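You operate a simulated robot arm through the tools that you are given. There is no shell and no other tool. Be economical: measure what you need, move in short steps, check, and stop when the job is done.

Carry out the task below with a simulated robot arm. There is one attempt and no reset: what you move stays moved.

TASK
Wipe the tea ring from under the cup, lay the blue coaster there and stand the cup on it.
Fine: use the purple cleaning pad; it goes back.

It is judged by the outcome, as a careful person would: the job done as asked, and still so three seconds after it is handed in. It fails if anything else is knocked over, pushed out of place, dropped, spilled or broken.

THE ROBOT
A 7-joint arm with a two-finger parallel gripper, fixed in place. Base frame: the origin is at the foot of the arm, x ahead of it, y to its left, z up. Units: m, degrees, N and s.
Its first joint turns from -66.0 to 66.0 degrees. Payload 2.4 kg.
The tool frame sits at the grasp point between the pads (the TCP): z along the fingers, y along the line on which they close. The tips reach 0.03 m beyond it. The gripper opens to 0.094 m. The fingers are 0.028 m wide and 0.01 m thick; the gripper's body (0.05 by 0.096 m) begins 0.055 m behind the TCP.
Orientation is told as [roll, pitch, yaw] about the base's x, y, z axes, in that order, counted from this pose: with the fingers straight down and closing along the base's y, the tool's x points along the base's -x, its y along +y and its z along -z.

THE INTERFACE
- The arm moves only by the tool nudge_tool. Its argument "steps" is a list of rows, each a list of 3 entries, a list of its own where there are three numbers: the turn, a rotation vector about the tool's x, y, z in degrees, then the shift along the tool's x, y, z in m, then the finger opening in m, from 0 to 0.094. In form: [[[rx, ry, rz], [dx, dy, dz], fingers], ...]. A call has 1 to 10 rows; each row shifts and turns the commanded pose from where the row before left it, along the tool's axes as they then stand. Rows are played at 5 a second. More than 0.05 m and 8.6 degrees between two rows, or a gripper value outside its range, and nothing of the call is played. Where a pose cannot be reached the arm comes as near as it can. A force on the tool above 40 N (or 10 N above the force at the start of the call, whichever is more), or a blocked arm, ends the call early, and 0.2 s more pass. The fingers move at their own pace (about 0.153 m/s each) and stop on an object; they squeeze with about 22 N. The grip force told is the motor's: it shows also when the fingers shut on nothing. Time passes only in rows, and 0.2 s behind the last, so rows that do not move let the fingers close. It gives the time, the measured TCP pose, the force on the tool (base axes), the opening and the grip force at its end, in the units of the frame above (readings bear some noise), and new pictures: "pictures" is both (left out), scene, wrist or none.
- Cameras (640 x 400 px; columns grow to the right, rows downward): "scene" is fixed at [0.0092, 0.4651, 1.4301]; the picture's right is [-0.94, -0.35, 0.00], its down [-0.25, 0.66, -0.71] and it looks along [0.25, -0.67, -0.70] (base axes); focal length 331 px, centre (320, 200). "wrist" rides on the gripper at [-0.037, 0, -0.058] in the tool frame; the picture's right is [0.00, -1.00, 0.00], its down [0.97, 0.00, -0.24] and it looks along [0.24, 0.00, 0.97] (tool axes); focal length 218 px, centre (320, 200).
- locate(camera, pixels): for up to 12 pixels [column, row] of the newest picture of that camera ("zoom" is the newest enlarged one), the place [x, y, z] in the base frame of the surface seen there, good to about 0.002 m. The clock stands still meanwhile.
- close_up(camera, box): a new picture of the part [left, top, right, bottom] of that camera's present view, enlarged. The clock stands still meanwhile.
- hand_in(): hands the job in; it is judged then, once.

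Go step by step. Measure first, check grasps and placings, and put right what went wrong. The budget is 80 turns and 120 pictures, counting those below and the enlarged ones. Unless the task says otherwise, let go and move clear before handing in, and close with one line.

The tools are called as name(argument=value, ...) on one line, values as JSON. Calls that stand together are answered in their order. nudge_tool: Moves the arm, as the interface text tells. Its arguments: {"type":"object","properties":{"steps":{"type":"array","items":{"type":"array"}},"pictures":{"type":"string","enum":["both","scene","wrist","none"]}},"required":["steps"]} The other tools are called the same way: locate (camera, pixels) gives the place of the surface under pixels of a picture; close_up (camera, box) takes an enlarged picture of a part of a camera's view; hand_in () hands the job in.

At the start:

```text
time: 0.0
tool_pos: [0.3887, -0.1362, 0.9218]
ee_rot: [0.1, -0.1, 0.0]
force: [0.5, -0.3, 0.3]
finger_gap: 0.0939
grasp_force: 0.1
```

scene: 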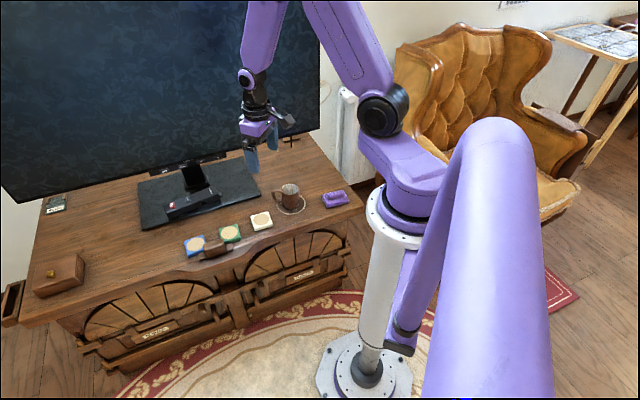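
wrist: 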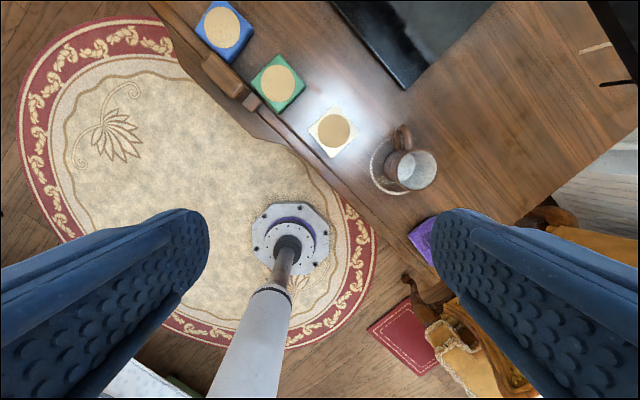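

The scene picture shows a cup with a ring at about (289,203), a purple pad at (335,199) and the blue coaster at (194,245). I'll enlarge that area and measure it.

close_up(camera="scene", box=[170, 160, 370, 285])

close_up(camera="wrist", box=[180, 0, 480, 270])

locate(camera="scene", pixels=[[194, 245], [230, 233], [261, 219], [289, 190], [335, 199], [290, 212], [276, 208], [306, 207], [240, 215], [180, 210], [215, 248], [320, 180]])

```text
3.20 times, centred on (270, 222) of scene
```

zoom: 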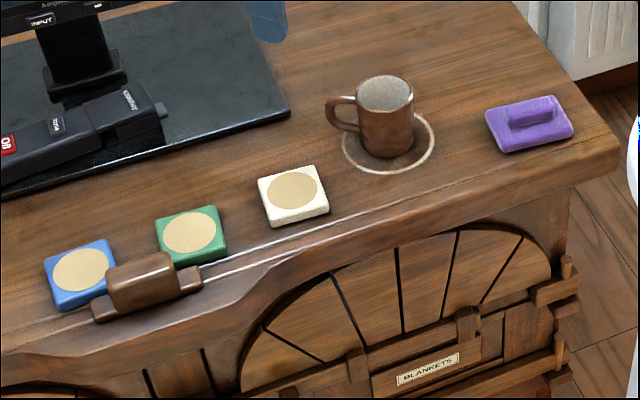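

```text
1.48 times, centred on (330, 135) of wrist
```

zoom: 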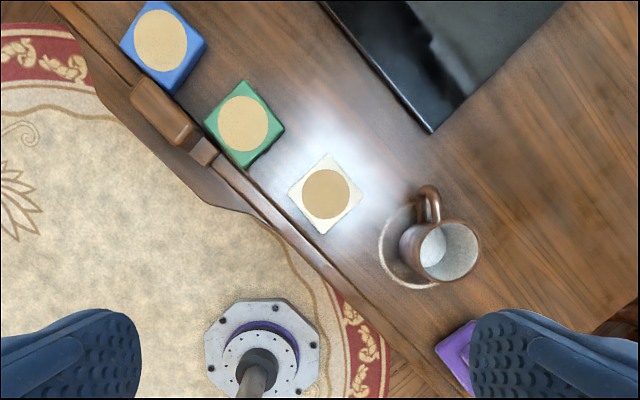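

```text
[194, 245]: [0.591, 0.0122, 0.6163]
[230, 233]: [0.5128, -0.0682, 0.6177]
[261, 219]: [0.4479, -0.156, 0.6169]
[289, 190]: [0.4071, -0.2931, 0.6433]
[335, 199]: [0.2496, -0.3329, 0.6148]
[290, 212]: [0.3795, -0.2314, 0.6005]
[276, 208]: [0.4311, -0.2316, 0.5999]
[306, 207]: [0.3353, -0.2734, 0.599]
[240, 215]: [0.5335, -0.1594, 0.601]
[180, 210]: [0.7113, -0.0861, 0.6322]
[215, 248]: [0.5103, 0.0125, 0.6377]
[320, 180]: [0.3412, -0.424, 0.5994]
```

The locate readings and a wrist ray check agree that the table top is at z≈0.600, not the 0.115 in the brief, so I'll go by the measurements. Next I'll enlarge the cup, pad and blue coaster to get their dimensions.

close_up(camera="scene", box=[264, 170, 360, 230])

```text
6.67 times, centred on (312, 200) of scene
```

zoom: 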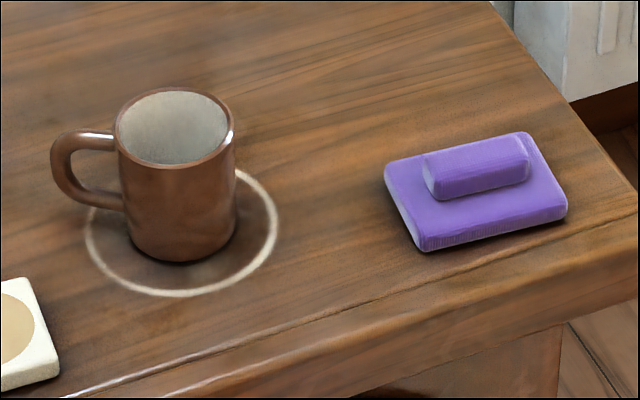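

locate(camera="zoom", pixels=[[175, 130], [116, 125], [233, 130], [175, 165], [180, 89], [60, 160], [95, 133], [88, 235], [275, 225], [180, 293], [240, 172], [180, 257]])

locate(camera="zoom", pixels=[[387, 170], [527, 135], [565, 208], [424, 243], [424, 158], [522, 137], [528, 178], [436, 197], [475, 162], [415, 215], [132, 240], [570, 120]])

close_up(camera="scene", box=[170, 210, 266, 270])

```text
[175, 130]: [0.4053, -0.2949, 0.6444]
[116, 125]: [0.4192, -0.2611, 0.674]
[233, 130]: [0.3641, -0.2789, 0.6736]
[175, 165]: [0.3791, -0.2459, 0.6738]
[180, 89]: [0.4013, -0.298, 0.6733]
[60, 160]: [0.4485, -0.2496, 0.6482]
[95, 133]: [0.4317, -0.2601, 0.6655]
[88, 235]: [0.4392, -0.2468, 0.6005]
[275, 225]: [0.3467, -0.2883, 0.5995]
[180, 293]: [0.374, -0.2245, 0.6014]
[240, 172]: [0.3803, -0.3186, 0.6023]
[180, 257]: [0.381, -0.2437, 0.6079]
```

```text
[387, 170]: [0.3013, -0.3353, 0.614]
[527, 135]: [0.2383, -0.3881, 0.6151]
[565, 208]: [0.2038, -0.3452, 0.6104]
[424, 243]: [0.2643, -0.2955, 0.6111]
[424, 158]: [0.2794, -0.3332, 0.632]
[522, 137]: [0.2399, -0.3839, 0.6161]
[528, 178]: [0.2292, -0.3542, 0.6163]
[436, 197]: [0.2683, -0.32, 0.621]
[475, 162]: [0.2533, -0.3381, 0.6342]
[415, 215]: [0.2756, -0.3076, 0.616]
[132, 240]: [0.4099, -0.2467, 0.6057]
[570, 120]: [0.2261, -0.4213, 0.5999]
```

```text
6.67 times, centred on (218, 240) of scene
```

zoom: 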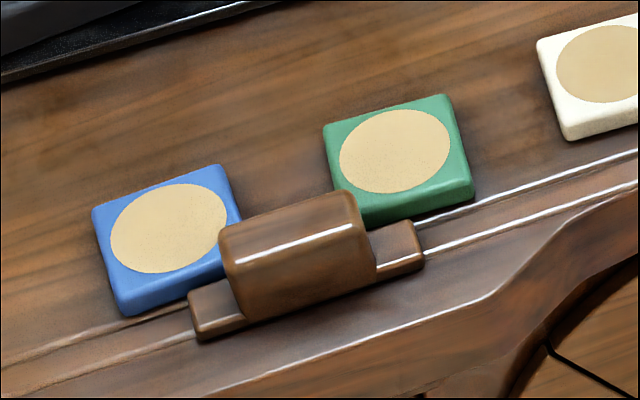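

locate(camera="zoom", pixels=[[95, 208], [220, 167], [240, 225], [122, 300], [168, 228], [118, 312], [222, 235], [350, 195], [230, 320], [195, 310], [400, 240], [330, 190]])

locate(camera="zoom", pixels=[[326, 130], [445, 97], [472, 185], [370, 212], [395, 150], [300, 220], [300, 260], [60, 200], [250, 120], [40, 75], [260, 5], [150, 340]])

```text
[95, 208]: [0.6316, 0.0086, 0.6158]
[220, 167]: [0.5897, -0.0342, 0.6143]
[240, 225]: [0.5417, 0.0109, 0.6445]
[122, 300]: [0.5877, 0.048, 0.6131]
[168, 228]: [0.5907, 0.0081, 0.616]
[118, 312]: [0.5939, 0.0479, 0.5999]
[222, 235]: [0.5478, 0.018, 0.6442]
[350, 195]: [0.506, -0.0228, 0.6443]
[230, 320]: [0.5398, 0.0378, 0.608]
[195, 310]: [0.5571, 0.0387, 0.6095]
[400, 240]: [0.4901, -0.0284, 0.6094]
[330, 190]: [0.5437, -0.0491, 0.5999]
```

```text
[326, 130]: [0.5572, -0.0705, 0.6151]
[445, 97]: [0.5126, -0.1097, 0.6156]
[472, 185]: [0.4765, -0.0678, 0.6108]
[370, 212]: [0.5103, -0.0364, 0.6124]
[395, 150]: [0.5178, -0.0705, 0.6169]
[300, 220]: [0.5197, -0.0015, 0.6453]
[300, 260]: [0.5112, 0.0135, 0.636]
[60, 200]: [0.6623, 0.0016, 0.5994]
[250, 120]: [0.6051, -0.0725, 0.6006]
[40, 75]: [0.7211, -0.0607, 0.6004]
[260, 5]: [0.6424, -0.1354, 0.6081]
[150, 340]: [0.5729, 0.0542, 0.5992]
```

Measured so far:
- **Cup:** centre about (0.391,-0.271), diameter 0.058, rim at z 0.674, handle pointing about 20° from +x.
- **Ring:** centre about (0.391,-0.269), radius 0.048.
- **Pad:** centre (0.252,-0.341).
- **Blue coaster:** centre (0.589,0.007), turned 45°.

I'll hover above the cup at yaw 20.

nudge_tool(steps=[[[0, 0, 0], [0, -0.034, 0.03], 0.094], [[0, 0, 0], [0, -0.034, 0.03], 0.094], [[0, 0, 0], [0, -0.034, 0.03], 0.094], [[0, 0, 0], [-0.002, -0.033, 0.03], 0.094], [[0, 0, -7], [0, 0, 0], 0.094], [[0, 0, -7], [0, 0, 0], 0.094], [[0, 0, -6], [0, 0, 0], 0.094], [[0, 0, 0], [0, 0, 0], 0.094]])

locate(camera="scene", pixels=[[261, 196], [300, 150], [325, 165], [335, 175], [340, 180], [310, 170]])

```text
time: 1.8
tool_pos: [0.3915, -0.2704, 0.8038]
ee_rot: [0.0, 0.0, 20.1]
force: [-0.2, -0.3, 0.4]
finger_gap: 0.0939
grasp_force: 0.0
```

scene: 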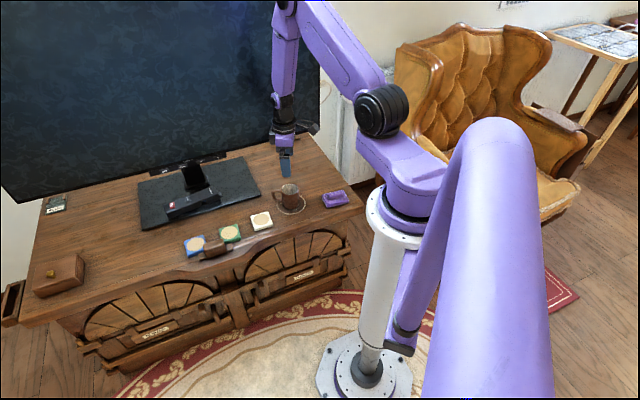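
wrist: 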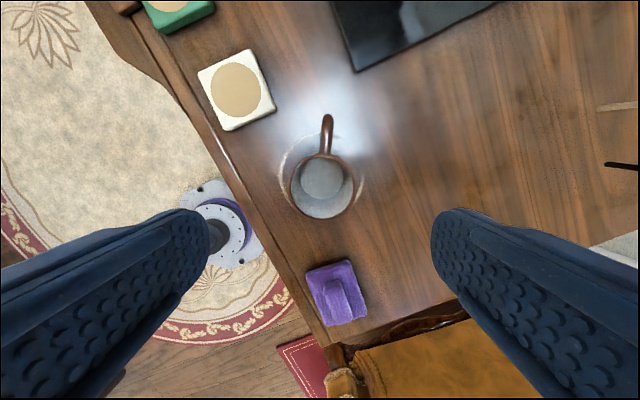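

```text
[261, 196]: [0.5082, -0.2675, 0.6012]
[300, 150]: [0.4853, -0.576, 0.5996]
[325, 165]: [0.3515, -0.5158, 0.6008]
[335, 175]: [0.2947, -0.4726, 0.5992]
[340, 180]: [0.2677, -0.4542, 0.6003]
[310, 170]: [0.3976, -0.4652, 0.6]
```

The wrist view shows the cup rim around (322,185) with its handle nearly straight up the picture, so yaw 20 suits. I'll locate rim points to centre on the cup.

close_up(camera="wrist", box=[264, 105, 384, 225])

locate(camera="wrist", pixels=[[290, 183], [354, 183], [322, 217], [322, 155], [327, 120], [281, 175], [364, 185]])

```text
3.33 times, centred on (324, 165) of wrist
```

zoom: 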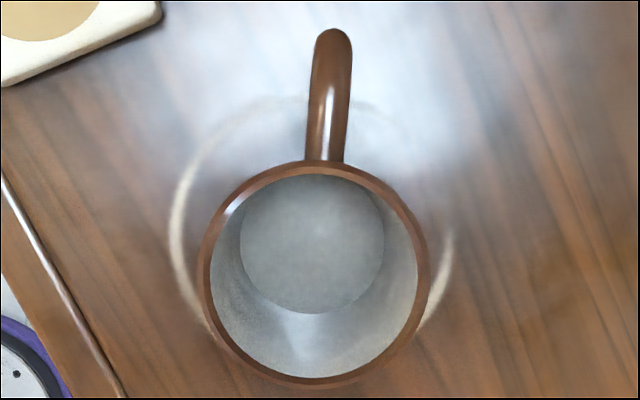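

```text
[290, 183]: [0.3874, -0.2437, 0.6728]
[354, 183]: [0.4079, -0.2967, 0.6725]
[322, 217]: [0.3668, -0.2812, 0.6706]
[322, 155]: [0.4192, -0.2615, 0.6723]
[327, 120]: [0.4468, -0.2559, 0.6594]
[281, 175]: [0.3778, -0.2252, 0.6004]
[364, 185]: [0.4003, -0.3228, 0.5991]
```

The cup is empty and centred at (0.393,-0.271), within 2 mm of the TCP. I'll descend to z≈0.645 and close.

nudge_tool(steps=[[[0, 0, 0], [-0.0015, 0, 0.04], 0.094], [[0, 0, 0], [0, 0, 0.04], 0.094], [[0, 0, 0], [0, 0, 0.04], 0.094], [[0, 0, 0], [0, 0, 0.025], 0.094], [[0, 0, 0], [0, 0, 0.013], 0.094], [[0, 0, 0], [0, 0, 0], 0.075], [[0, 0, 0], [0, 0, 0], 0.065], [[0, 0, 0], [0, 0, 0], 0.05], [[0, 0, 0], [0, 0, 0], 0.05]])

```text
time: 3.8
tool_pos: [0.3918, -0.2706, 0.6449]
ee_rot: [0.1, 0.0, 20.0]
force: [-0.5, -1.1, -0.1]
finger_gap: 0.0624
grasp_force: 22.1
```

scene: 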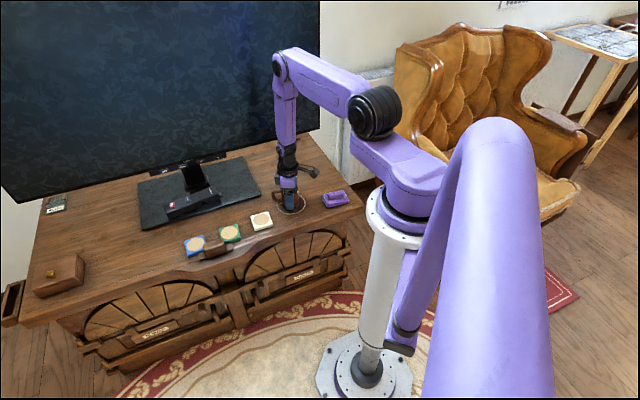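
wrist: 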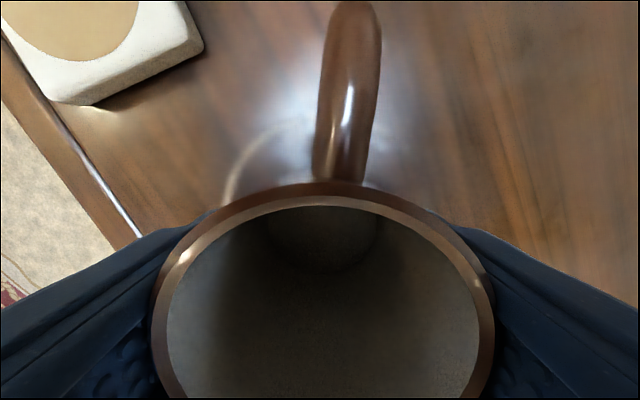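

The cup is held, with a gap of 0.0624 and a grip of 22 N. I'll lift it 4 cm and carry it to free table at about (0.382,-0.426).

nudge_tool(steps=[[[0, 0, 0], [0, 0, -0.02], 0.05], [[0, 0, 0], [0, 0, -0.02], 0.05], [[0, 0, 0], [0.0156, -0.0356, 0], 0.05], [[0, 0, 0], [0.0156, -0.0356, 0], 0.05], [[0, 0, 0], [0.0156, -0.0356, 0], 0.05], [[0, 0, 0], [0.0156, -0.0356, 0], 0.05], [[0, 0, 0], [0, 0, 0], 0.05], [[0, 0, 0], [0, 0, 0.02], 0.05], [[0, 0, 0], [0, 0, 0.015], 0.05], [[0, 0, 0], [0, 0, 0], 0.05]])

```text
time: 6.0
tool_pos: [0.3836, -0.4265, 0.6504]
ee_rot: [0.0, 0.0, 20.0]
force: [0.3, -0.9, -2.1]
finger_gap: 0.062
grasp_force: 22.1
```

scene: 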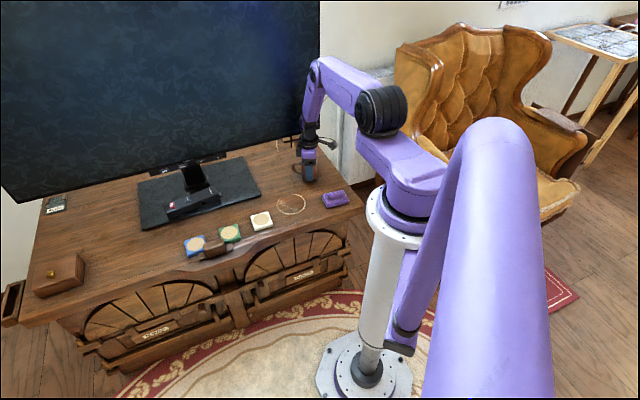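
wrist: 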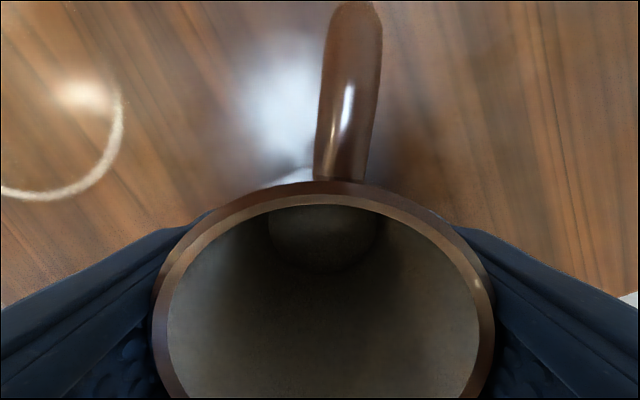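

The cup is at the parking spot, about 5 mm above the table. I'll lower it gently, open, and rise.

nudge_tool(steps=[[[0, 0, 0], [0, 0, 0.003], 0.05], [[0, 0, 0], [0, 0, 0.002], 0.05], [[0, 0, 0], [0, 0, 0.0005], 0.05], [[0, 0, 0], [0, 0, 0], 0.05]], pictures="none")

```text
time: 7.0
tool_pos: [0.3836, -0.4255, 0.6447]
ee_rot: [-0.1, 0.0, 20.0]
force: [-3.2, 0.8, 11.4]
finger_gap: 0.0623
grasp_force: 21.7
```

The 11 N upward force shows the cup is standing on the table. I'll open and rise.

nudge_tool(steps=[[[0, 0, 0], [0, 0, 0], 0.075], [[0, 0, 0], [0, 0, 0], 0.094], [[0, 0, 0], [0, 0, -0.02], 0.094], [[0, 0, 0], [0, 0, -0.04], 0.094], [[0, 0, 0], [0, 0, -0.05], 0.094], [[0, 0, 0], [0, 0, 0], 0.094]])

close_up(camera="scene", box=[264, 160, 360, 220])

locate(camera="wrist", pixels=[[290, 183], [354, 183], [322, 217]])

```text
time: 8.4
tool_pos: [0.3824, -0.4238, 0.7532]
ee_rot: [0.1, 0.0, 20.0]
force: [-0.5, -0.1, -0.2]
finger_gap: 0.0938
grasp_force: 0.1
```

scene: 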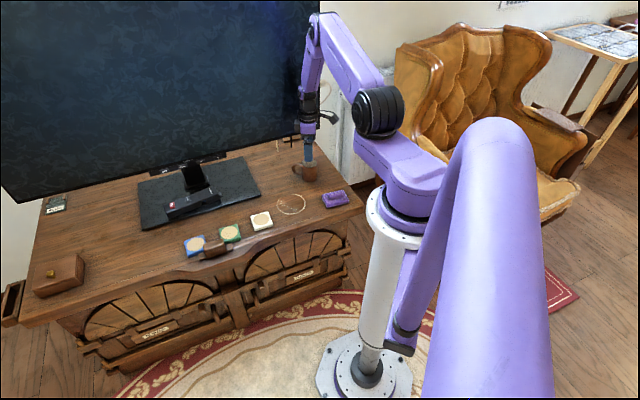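
wrist: 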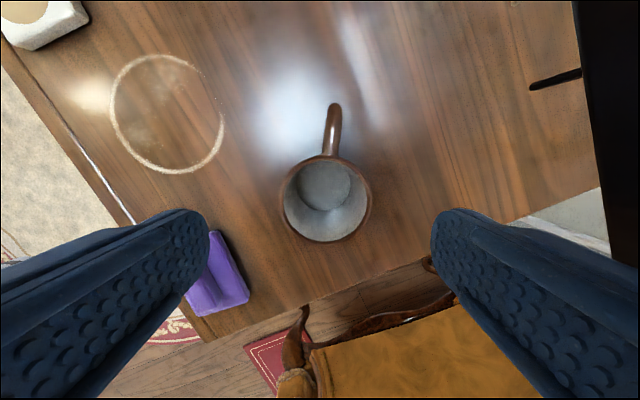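

```text
6.67 times, centred on (312, 190) of scene
```

zoom: 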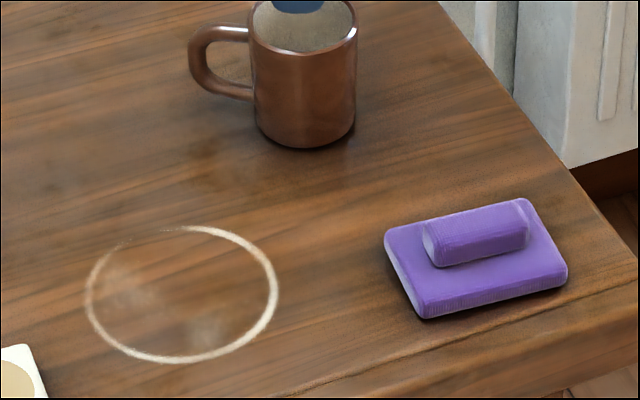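

```text
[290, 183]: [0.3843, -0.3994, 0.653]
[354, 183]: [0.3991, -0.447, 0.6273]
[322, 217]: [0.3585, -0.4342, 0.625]
```

The cup stands clear and the ring is fully exposed in the zoom, with a faint smudge inside it. I'll measure the ring and the pad handle.

locate(camera="zoom", pixels=[[88, 292], [277, 292], [180, 230], [182, 360], [115, 243], [262, 336], [425, 225], [528, 203], [435, 264], [475, 228], [440, 230], [500, 218]])

locate(camera="wrist", pixels=[[222, 232], [247, 296], [197, 316], [214, 236], [234, 292], [112, 110], [222, 110], [165, 57], [168, 172], [283, 205], [370, 205], [324, 241]])

```text
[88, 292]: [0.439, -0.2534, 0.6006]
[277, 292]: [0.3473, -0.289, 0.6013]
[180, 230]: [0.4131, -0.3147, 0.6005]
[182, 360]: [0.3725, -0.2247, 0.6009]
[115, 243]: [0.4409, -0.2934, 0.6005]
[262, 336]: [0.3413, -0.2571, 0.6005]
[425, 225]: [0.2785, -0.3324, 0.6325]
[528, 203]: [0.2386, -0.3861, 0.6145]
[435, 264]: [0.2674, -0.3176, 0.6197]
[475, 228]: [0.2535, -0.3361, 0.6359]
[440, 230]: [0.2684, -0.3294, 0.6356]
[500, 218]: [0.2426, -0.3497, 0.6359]
```

```text
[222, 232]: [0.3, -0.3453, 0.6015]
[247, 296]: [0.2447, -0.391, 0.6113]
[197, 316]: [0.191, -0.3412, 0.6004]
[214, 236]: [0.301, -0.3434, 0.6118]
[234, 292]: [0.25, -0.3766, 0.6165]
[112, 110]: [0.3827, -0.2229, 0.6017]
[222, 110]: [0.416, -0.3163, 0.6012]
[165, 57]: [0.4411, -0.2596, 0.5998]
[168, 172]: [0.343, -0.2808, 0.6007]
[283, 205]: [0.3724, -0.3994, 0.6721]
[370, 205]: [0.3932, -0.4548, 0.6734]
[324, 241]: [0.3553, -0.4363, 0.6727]
```

Ring centre is (0.393,-0.271), radius 0.049, and the parked cup is at (0.382,-0.427). I'll move above the pad at yaw 40 and look.

nudge_tool(steps=[[[0, 0, 0], [0.0235, 0.0306, 0], 0.06], [[0, 0, 0], [0.0235, 0.0306, 0], 0.06], [[0, 0, 0], [0.0235, 0.0306, 0], 0.06], [[0, 0, 0], [0.0233, 0.0307, 0], 0.06], [[0, 0, -7], [0, 0, 0], 0.06], [[0, 0, -7], [0, 0, 0], 0.06], [[0, 0, -6], [0, 0, 0], 0.06], [[0, 0, 0], [0, 0, 0], 0.06]], pictures="wrist")

close_up(camera="wrist", box=[240, 90, 400, 250])

```text
time: 10.2
tool_pos: [0.2524, -0.3419, 0.7536]
ee_rot: [0.0, 0.0, 40.2]
force: [0.8, 0.6, -0.3]
finger_gap: 0.0602
grasp_force: 0.1
```

wrist: 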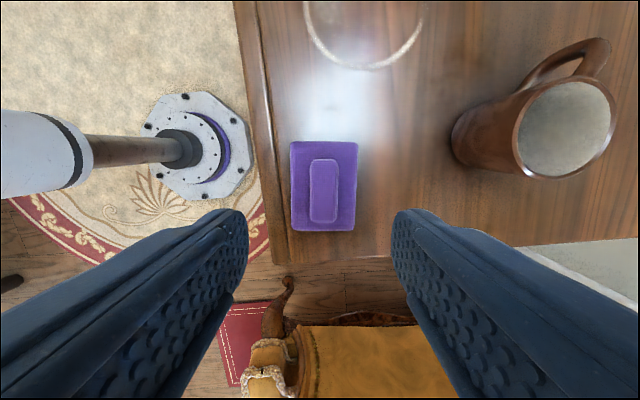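

```text
2.50 times, centred on (320, 170) of wrist
```

zoom: 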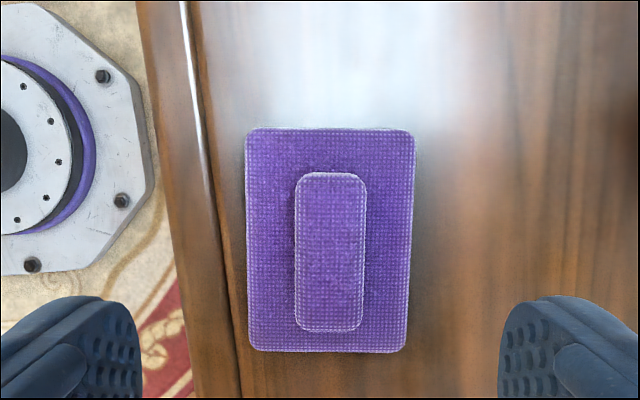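

The view is aligned with the pad. I'll measure the handle centre.

locate(camera="zoom", pixels=[[330, 252], [297, 250], [364, 250], [330, 178], [330, 328], [248, 135], [412, 135], [405, 349], [249, 349], [360, 380]])

```text
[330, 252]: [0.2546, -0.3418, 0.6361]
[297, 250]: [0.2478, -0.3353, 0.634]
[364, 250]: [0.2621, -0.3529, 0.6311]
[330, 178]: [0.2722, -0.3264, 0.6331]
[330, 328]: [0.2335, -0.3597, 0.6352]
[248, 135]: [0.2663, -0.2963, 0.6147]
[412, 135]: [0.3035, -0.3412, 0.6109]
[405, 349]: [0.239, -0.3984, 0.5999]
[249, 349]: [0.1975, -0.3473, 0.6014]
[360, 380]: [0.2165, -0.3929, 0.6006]
```

nudge_tool(steps=[[[0, 0, 0], [0, -0.002, 0.04], 0.06], [[0, 0, 0], [0, 0, 0.035], 0.06], [[0, 0, 0], [0, 0, 0.02], 0.06], [[0, 0, 0], [0, 0, 0.0095], 0.06], [[0, 0, 0], [0, 0, 0], 0.04], [[0, 0, 0], [0, 0, 0], 0.03], [[0, 0, 0], [0, 0, 0], 0.01], [[0, 0, 0], [0, 0, 0], 0.01]])

```text
time: 12.0
tool_pos: [0.2552, -0.3424, 0.6501]
ee_rot: [-0.1, -0.1, 39.9]
force: [-0.6, 0.0, 0.1]
finger_gap: 0.0231
grasp_force: 22.1
```

scene: 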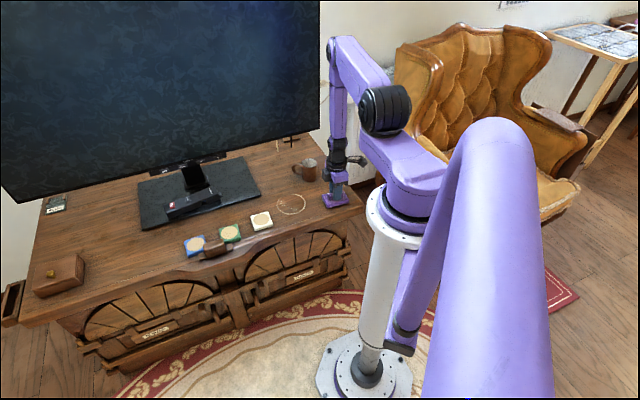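
wrist: 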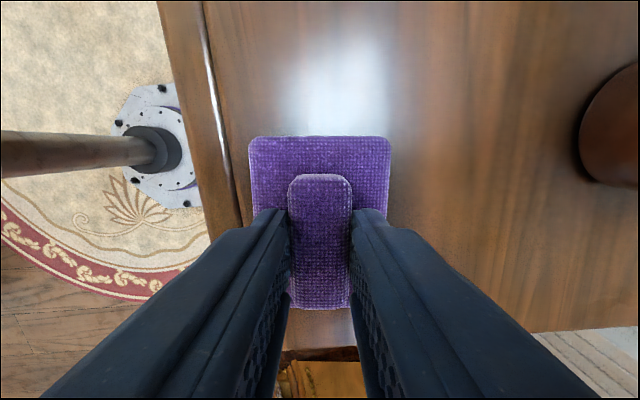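

The pad handle is gripped, and its home pose is TCP (0.2545,-0.3425,0.650), yaw 40. I'll lift it, carry it to the near edge of the ring and lower to just above contact.

nudge_tool(steps=[[[0, 0, 0], [0, 0, -0.03], 0.01], [[0, 0, 0], [-0.033, -0.001, 0], 0.01], [[0, 0, 0], [-0.033, -0.001, 0], 0.01], [[0, 0, 0], [-0.033, -0.001, 0], 0.01], [[0, 0, 0], [-0.033, -0.001, 0], 0.01], [[0, 0, 0], [0, 0, 0.02], 0.01], [[0, 0, 0], [0, 0, 0.008], 0.01], [[0, 0, 0], [0, 0, 0], 0.01]])

```text
time: 13.8
tool_pos: [0.3586, -0.2603, 0.6531]
ee_rot: [0.1, 0.1, 40.1]
force: [-0.1, 0.9, -0.2]
finger_gap: 0.023
grasp_force: 21.9
```

scene: 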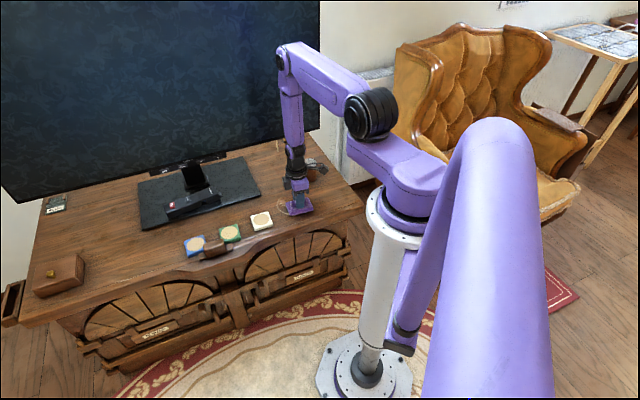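
wrist: 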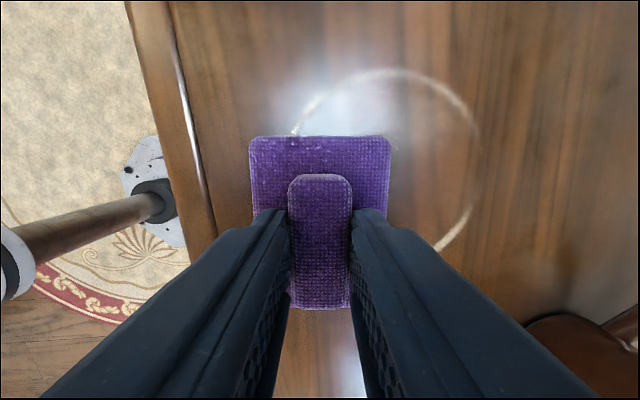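

The pad is over the near edge of the ring at 3 mm height. I'll press down gently and check the force.

nudge_tool(steps=[[[0, 0, 0], [0, 0, 0.002], 0.01], [[0, 0, 0], [0, 0, 0.0015], 0.01], [[0, 0, 0], [0, 0, 0], 0.01]], pictures="none")

```text
time: 14.6
tool_pos: [0.3567, -0.2617, 0.6498]
ee_rot: [0.0, 0.0, 40.0]
force: [-3.5, 4.6, 34.5]
finger_gap: 0.0234
grasp_force: 22.2
```

34 N is too hard a press, so I'll ease up slightly.

nudge_tool(steps=[[[0, 0, 0], [0, 0, -0.0006], 0.01], [[0, 0, 0], [0, 0, 0], 0.01]], pictures="none")

```text
time: 15.2
tool_pos: [0.3576, -0.2616, 0.6485]
ee_rot: [-0.1, -0.1, 40.0]
force: [-0.7, 0.2, 10.2]
finger_gap: 0.0229
grasp_force: 21.9
```

10 N is a good wiping force. I'll stroke across and back in overlapping lanes.

nudge_tool(steps=[[[0, 0, 0], [0, -0.02, 0], 0.01], [[0, 0, 0], [0, -0.02, 0], 0.01], [[0, 0, 0], [0, -0.02, 0], 0.01], [[0, 0, 0], [-0.02, 0, 0], 0.01], [[0, 0, 0], [0, 0.02, 0], 0.01], [[0, 0, 0], [0, 0.02, 0], 0.01], [[0, 0, 0], [0, 0.02, 0], 0.01], [[0, 0, 0], [-0.02, 0, 0], 0.01], [[0, 0, 0], [0, -0.02, 0], 0.01], [[0, 0, 0], [0, -0.02, 0], 0.01]])

```text
time: 17.4
tool_pos: [0.4136, -0.2672, 0.6498]
ee_rot: [-0.1, 0.0, 40.0]
force: [-3.4, 6.0, 16.2]
finger_gap: 0.023
grasp_force: 22.0
```

scene: 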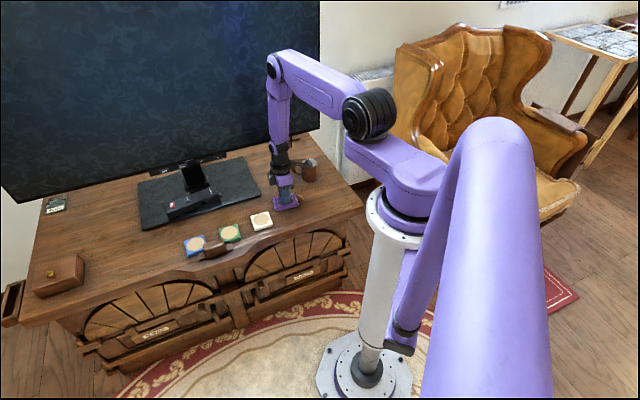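
wrist: 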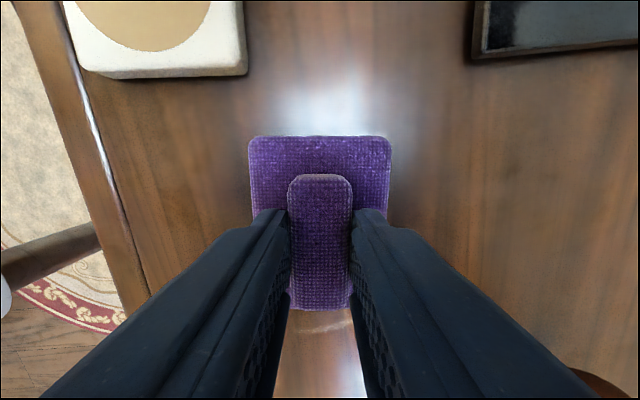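

Most of the ring has gone, though a faint arc shows behind the pad at (325,320). I'll continue back over the near lanes.

nudge_tool(steps=[[[0, 0, 0], [0, -0.02, 0], 0.01], [[0, 0, 0], [0.025, 0, 0], 0.01], [[0, 0, 0], [0, 0.02, 0], 0.01], [[0, 0, 0], [0, 0.02, 0], 0.01], [[0, 0, 0], [0, 0.02, 0], 0.01], [[0, 0, 0], [0.025, 0, 0], 0.01], [[0, 0, 0], [0, -0.02, 0], 0.01], [[0, 0, 0], [0, -0.02, 0], 0.01], [[0, 0, 0], [0, -0.02, 0], 0.01], [[0, 0, 0], [0, 0, 0], 0.01]])

close_up(camera="scene", box=[254, 165, 350, 225])

```text
time: 19.6
tool_pos: [0.3889, -0.3152, 0.6484]
ee_rot: [0.0, 0.0, 40.1]
force: [-0.5, -0.9, -0.7]
finger_gap: 0.0234
grasp_force: 21.9
```

scene: 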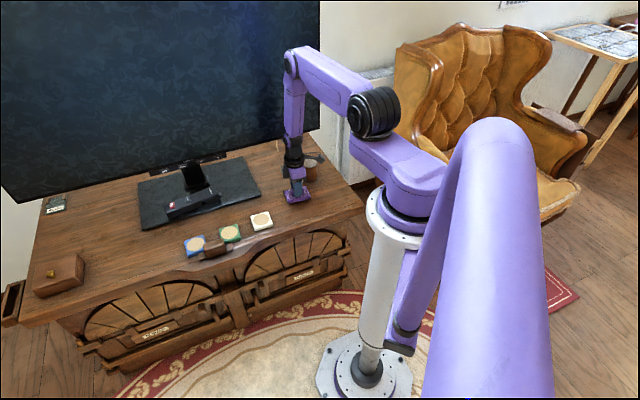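
wrist: 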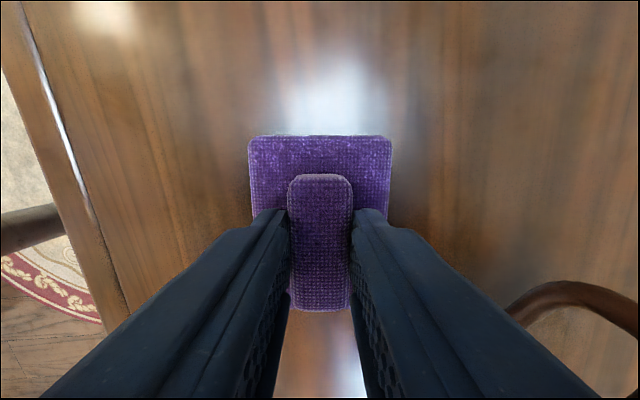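

```text
6.67 times, centred on (302, 195) of scene
```

zoom: 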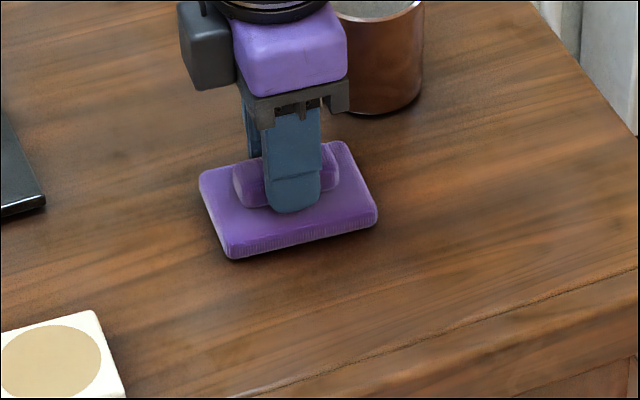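

Contact was light at the end of that stroke. I'll lift and move halfway towards the pad's home so I can inspect the whole patch.

nudge_tool(steps=[[[0, 0, 0], [0, 0, -0.03], 0.01], [[0, 0, 0], [0.03, 0.016, 0], 0.01], [[0, 0, 0], [0.03, 0.016, 0], 0.01], [[0, 0, 0], [0.03, 0.016, 0], 0.01], [[0, 0, 0], [0, 0, 0], 0.01]], pictures="wrist")

close_up(camera="scene", box=[254, 165, 350, 225])

```text
time: 20.8
tool_pos: [0.2879, -0.3339, 0.678]
ee_rot: [0.0, -0.1, 40.0]
force: [0.7, -0.3, -0.6]
finger_gap: 0.0231
grasp_force: 21.5
```

wrist: 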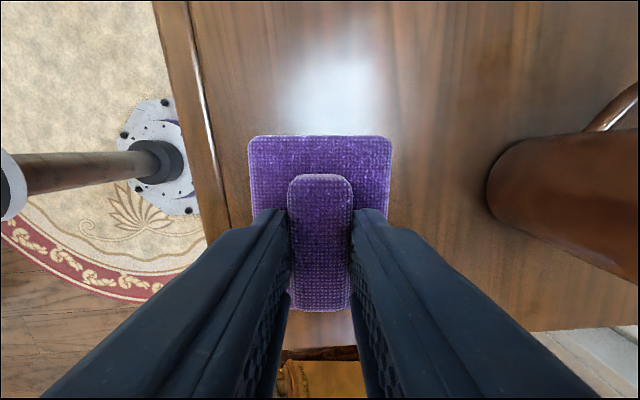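

```text
6.67 times, centred on (302, 195) of scene
```

zoom: 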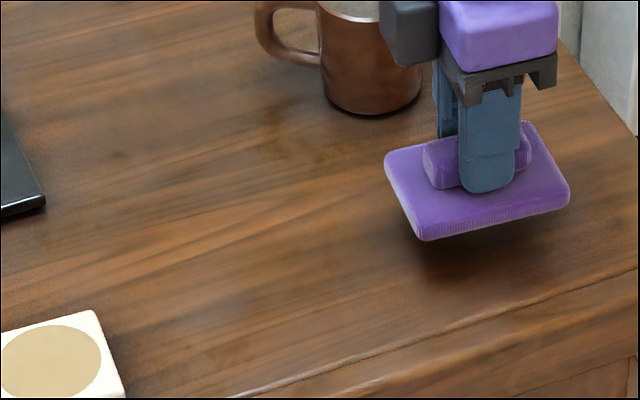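

The ring is gone in the zoom. I'll return the pad to its original spot.

nudge_tool(steps=[[[0, 0, 0], [0.0311, 0.0149, 0], 0.01], [[0, 0, 0], [0, 0, 0], 0.01], [[0, 0, 0], [0, 0, 0.018], 0.01], [[0, 0, 0], [0, 0, 0.008], 0.01], [[0, 0, 0], [0, 0, 0.002], 0.01], [[0, 0, 0], [0, 0, 0], 0.01]], pictures="none")

```text
time: 22.2
tool_pos: [0.2549, -0.3436, 0.6511]
ee_rot: [-0.1, 0.0, 40.0]
force: [-0.5, -0.5, -0.9]
finger_gap: 0.0232
grasp_force: 22.2
```

nudge_tool(steps=[[[0, 0, 0], [0, 0.0007, 0.001], 0.01], [[0, 0, 0], [0, 0, 0.0004], 0.01], [[0, 0, 0], [0, 0, 0], 0.01]], pictures="none")

```text
time: 23.0
tool_pos: [0.2556, -0.3431, 0.6497]
ee_rot: [0.0, 0.0, 40.0]
force: [0.7, 0.3, 0.2]
finger_gap: 0.0232
grasp_force: 22.0
```

nudge_tool(steps=[[[0, 0, 0], [0, 0, 0.0006], 0.01], [[0, 0, 0], [0, 0, 0.0004], 0.01], [[0, 0, 0], [0, 0, 0], 0.01]], pictures="none")

```text
time: 23.8
tool_pos: [0.255, -0.3421, 0.6484]
ee_rot: [0.1, 0.1, 40.0]
force: [-0.5, -0.3, 1.7]
finger_gap: 0.0231
grasp_force: 21.9
```

The force is rising to about 2 N, so the pad is touching. I'll release it and rise.

nudge_tool(steps=[[[0, 0, 0], [0, 0, 0], 0.04], [[0, 0, 0], [0, 0, 0], 0.05], [[0, 0, 0], [0, 0, -0.03], 0.05], [[0, 0, 0], [0, 0, -0.05], 0.05], [[0, 0, 0], [0, 0, -0.05], 0.06], [[0, 0, 0], [0, 0, -0.04], 0.07], [[0, 0, 0], [0, 0, 0], 0.08]])

close_up(camera="scene", box=[264, 170, 360, 230])

```text
time: 25.4
tool_pos: [0.2555, -0.3438, 0.8204]
ee_rot: [0.0, 0.0, 39.9]
force: [-1.0, -0.1, -0.1]
finger_gap: 0.0799
grasp_force: 0.0
```

scene: 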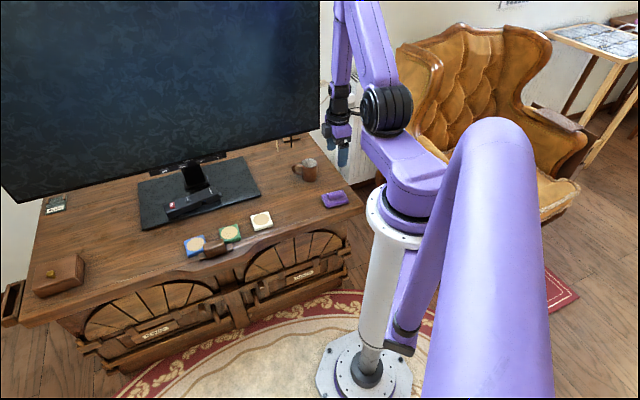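
wrist: 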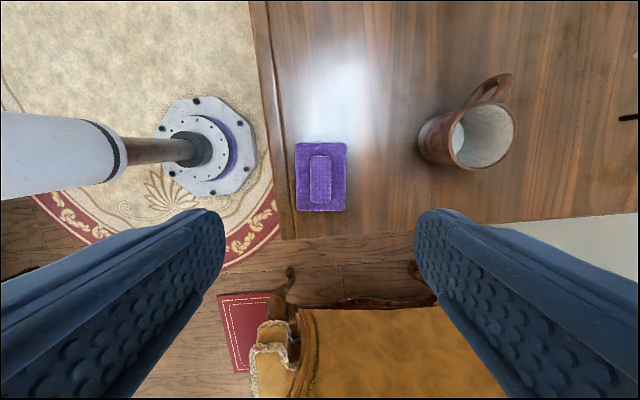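

```text
6.67 times, centred on (312, 200) of scene
```

zoom: 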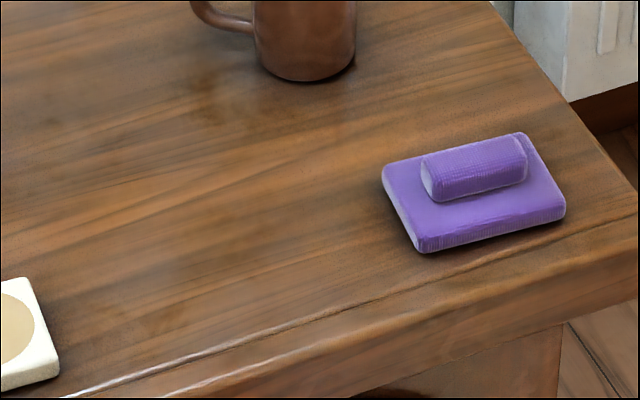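

The pad is back where it was and the table is clean there. I'll travel at z 0.82 to above the blue coaster.

nudge_tool(steps=[[[0, 0, 0], [-0.0481, 0.0054, 0], 0.094], [[0, 0, 0], [-0.0481, 0.0054, 0], 0.094], [[0, 0, 0], [-0.0481, 0.0054, 0], 0.094], [[0, 0, 0], [-0.0481, 0.0054, 0], 0.094], [[0, 0, 0], [-0.0481, 0.0054, 0], 0.094], [[0, 0, 0], [-0.0481, 0.0054, 0], 0.094], [[0, 0, 0], [-0.0481, 0.0054, 0], 0.094], [[0, 0, 0], [-0.0481, 0.0054, 0], 0.094], [[0, 0, 0], [-0.0481, 0.0054, 0], 0.094], [[0, 0, 0], [-0.0481, 0.0054, 0], 0.094]])

```text
time: 27.6
tool_pos: [0.5901, 0.008, 0.8167]
ee_rot: [0.0, -0.1, 39.9]
force: [0.9, -0.3, -0.5]
finger_gap: 0.094
grasp_force: 0.0
```

scene: 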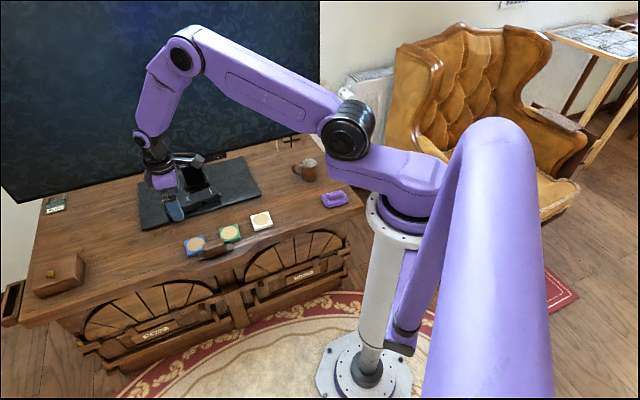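
wrist: 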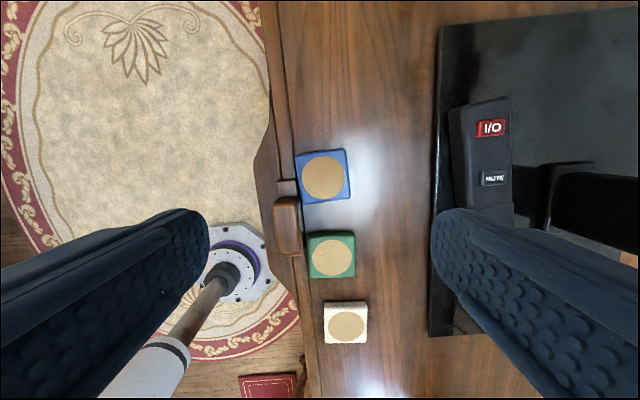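

The arm reaches the coaster spot. I'll turn to yaw -45 so the fingers close along the coaster's free left and right edges, clear of the brown block at (288,225).

nudge_tool(steps=[[[0, 0, 8.5], [0, 0, 0], 0.094], [[0, 0, 8.5], [0, 0, 0], 0.094], [[0, 0, 8.5], [0, 0, 0], 0.094], [[0, 0, 8.5], [0, 0, 0], 0.094], [[0, 0, 8.5], [0, 0, 0], 0.094], [[0, 0, 8.5], [0, 0, 0], 0.094], [[0, 0, 8.5], [0, 0, 0], 0.094], [[0, 0, 8.5], [0, 0, 0], 0.094], [[0, 0, 8.5], [0, 0, 0], 0.094], [[0, 0, 8.5], [0, 0, 0], 0.094]])

close_up(camera="wrist", box=[240, 90, 400, 250])

```text
time: 29.8
tool_pos: [0.5882, 0.0069, 0.8169]
ee_rot: [0.0, 0.0, -45.2]
force: [1.4, 0.2, 0.2]
finger_gap: 0.0939
grasp_force: 0.1
```

scene: 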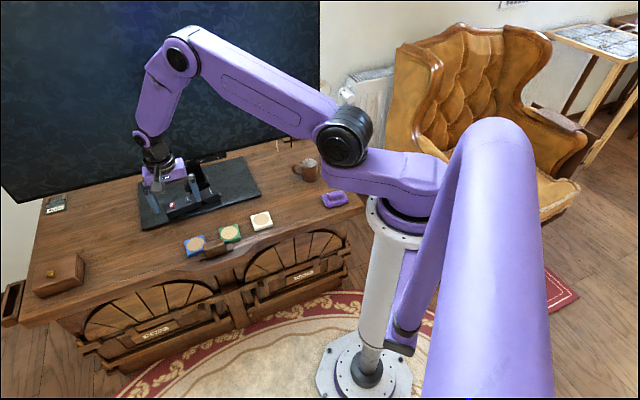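
wrist: 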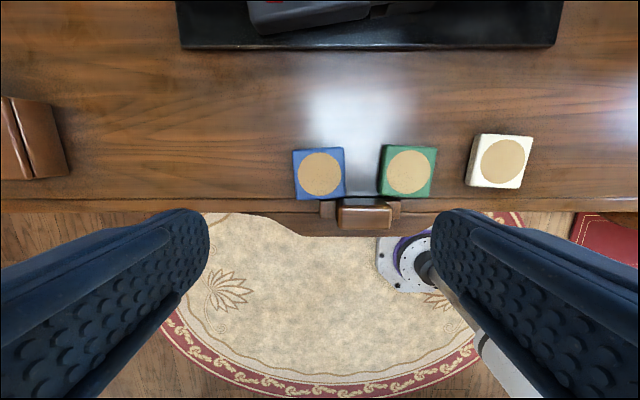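

```text
2.50 times, centred on (320, 170) of wrist
```

zoom: 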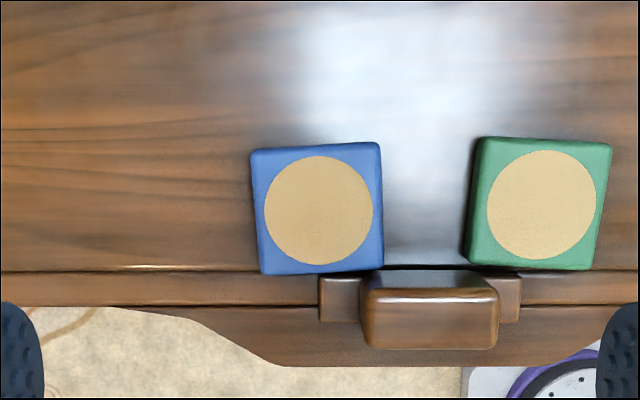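

The coaster is square to the view except for about 4° of turn, and the fingers will fit either side of it. I'll measure its corners.

locate(camera="zoom", pixels=[[254, 153], [377, 146], [381, 268], [264, 270], [319, 210], [266, 215], [372, 208], [319, 157], [319, 264], [380, 285], [470, 200]])

```text
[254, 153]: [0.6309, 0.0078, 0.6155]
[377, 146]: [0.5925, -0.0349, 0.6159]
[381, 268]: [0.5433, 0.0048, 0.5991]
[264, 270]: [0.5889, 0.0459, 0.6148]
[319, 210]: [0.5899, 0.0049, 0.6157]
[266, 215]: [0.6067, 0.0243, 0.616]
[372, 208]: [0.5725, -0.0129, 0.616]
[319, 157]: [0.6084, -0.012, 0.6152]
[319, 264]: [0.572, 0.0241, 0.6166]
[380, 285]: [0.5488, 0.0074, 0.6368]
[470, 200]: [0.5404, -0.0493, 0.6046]
```

Coaster centre is (0.590,0.006) with its edges at yaw -42. I'll align and descend most of the way.

nudge_tool(steps=[[[0, 0, -3.2], [0, 0, 0], 0.082], [[0, 0, 0], [-0.0019, 0.0005, 0.04], 0.082], [[0, 0, 0], [0, 0, 0.045], 0.082], [[0, 0, 0], [0, 0, 0.045], 0.082], [[0, 0, 0], [0, 0, 0.02], 0.082], [[0, 0, 0], [0, 0, 0], 0.082]])

close_up(camera="scene", box=[160, 200, 256, 260])

```text
time: 31.2
tool_pos: [0.5884, 0.0059, 0.6675]
ee_rot: [0.0, 0.0, -41.9]
force: [0.6, -0.2, -1.4]
finger_gap: 0.0818
grasp_force: 0.0
```

scene: 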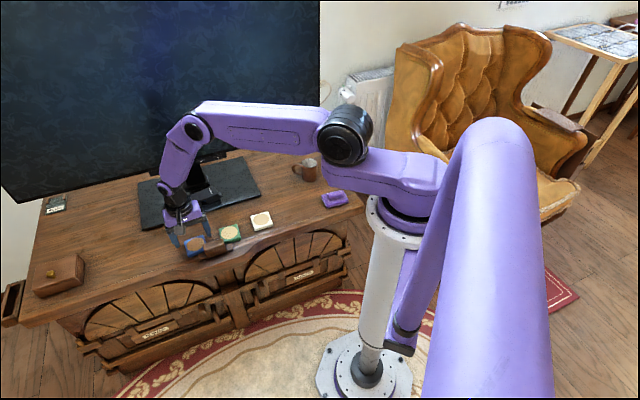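
wrist: 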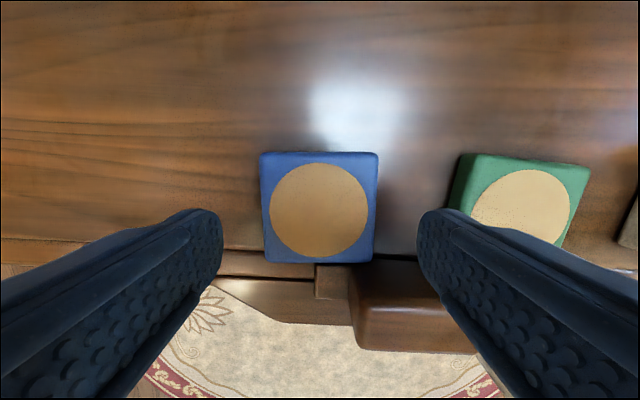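

```text
6.67 times, centred on (208, 230) of scene
```

zoom: 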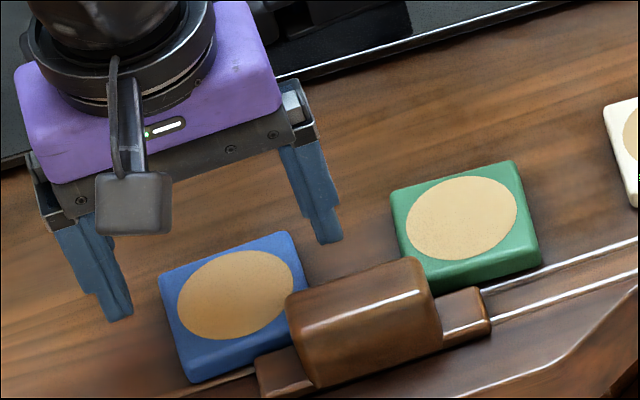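

The fingers straddle the coaster. There is a grey box on the hand's front side, at zoom (133,205), so I'll check how low it hangs over the brown block.

locate(camera="zoom", pixels=[[133, 228], [133, 180], [165, 228], [100, 228], [325, 235], [118, 312], [370, 330], [350, 290]])

```text
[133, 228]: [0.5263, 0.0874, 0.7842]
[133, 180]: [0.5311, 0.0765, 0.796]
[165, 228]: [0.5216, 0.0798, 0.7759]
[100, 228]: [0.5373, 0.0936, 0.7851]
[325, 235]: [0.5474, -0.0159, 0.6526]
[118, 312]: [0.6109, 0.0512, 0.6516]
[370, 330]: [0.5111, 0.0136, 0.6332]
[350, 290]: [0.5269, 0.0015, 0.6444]
```

The box is at z≥0.775, well clear. I'll descend to z 0.634 and close on the coaster.

nudge_tool(steps=[[[0, 0, 0], [0, 0, 0.018], 0.082], [[0, 0, 0], [0, 0, 0.0155], 0.082], [[0, 0, 0], [0, 0, 0], 0.082], [[0, 0, 0], [0, 0, 0], 0.072], [[0, 0, 0], [0, 0, 0], 0.064], [[0, 0, 0], [0, 0, 0], 0.05], [[0, 0, 0], [0, 0, 0], 0.05]], pictures="wrist")

```text
time: 32.8
tool_pos: [0.5889, 0.0056, 0.6354]
ee_rot: [0.0, 0.0, -41.7]
force: [-0.8, 0.2, -0.8]
finger_gap: 0.061
grasp_force: 22.2
```

wrist: 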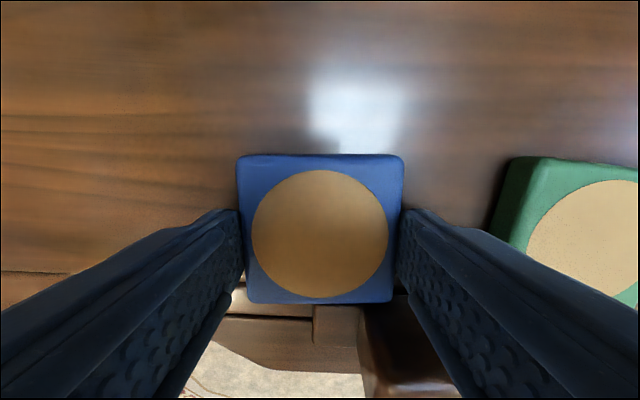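

The coaster is gripped, with a gap of 0.061. I'll lift it 10 cm straight up before translating.

nudge_tool(steps=[[[0, 0, 0], [0, 0, -0.015], 0.05], [[0, 0, 0], [0, 0, -0.035], 0.05], [[0, 0, 0], [0, 0, -0.05], 0.05], [[0, 0, 0], [0, 0, 0], 0.05]])

```text
time: 33.8
tool_pos: [0.5893, 0.007, 0.7373]
ee_rot: [0.1, 0.0, -41.8]
force: [-0.9, 0.3, -0.5]
finger_gap: 0.0609
grasp_force: 22.1
```

scene: 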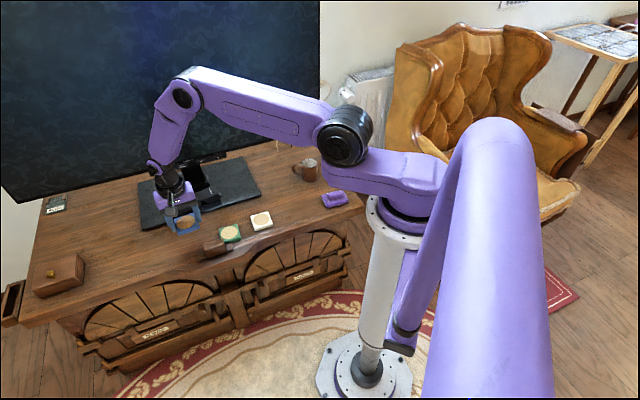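
wrist: 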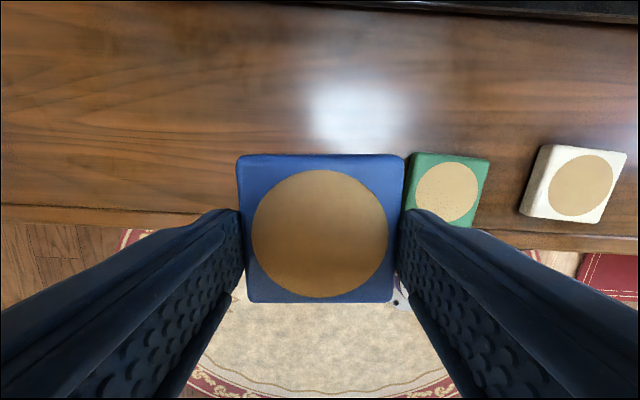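

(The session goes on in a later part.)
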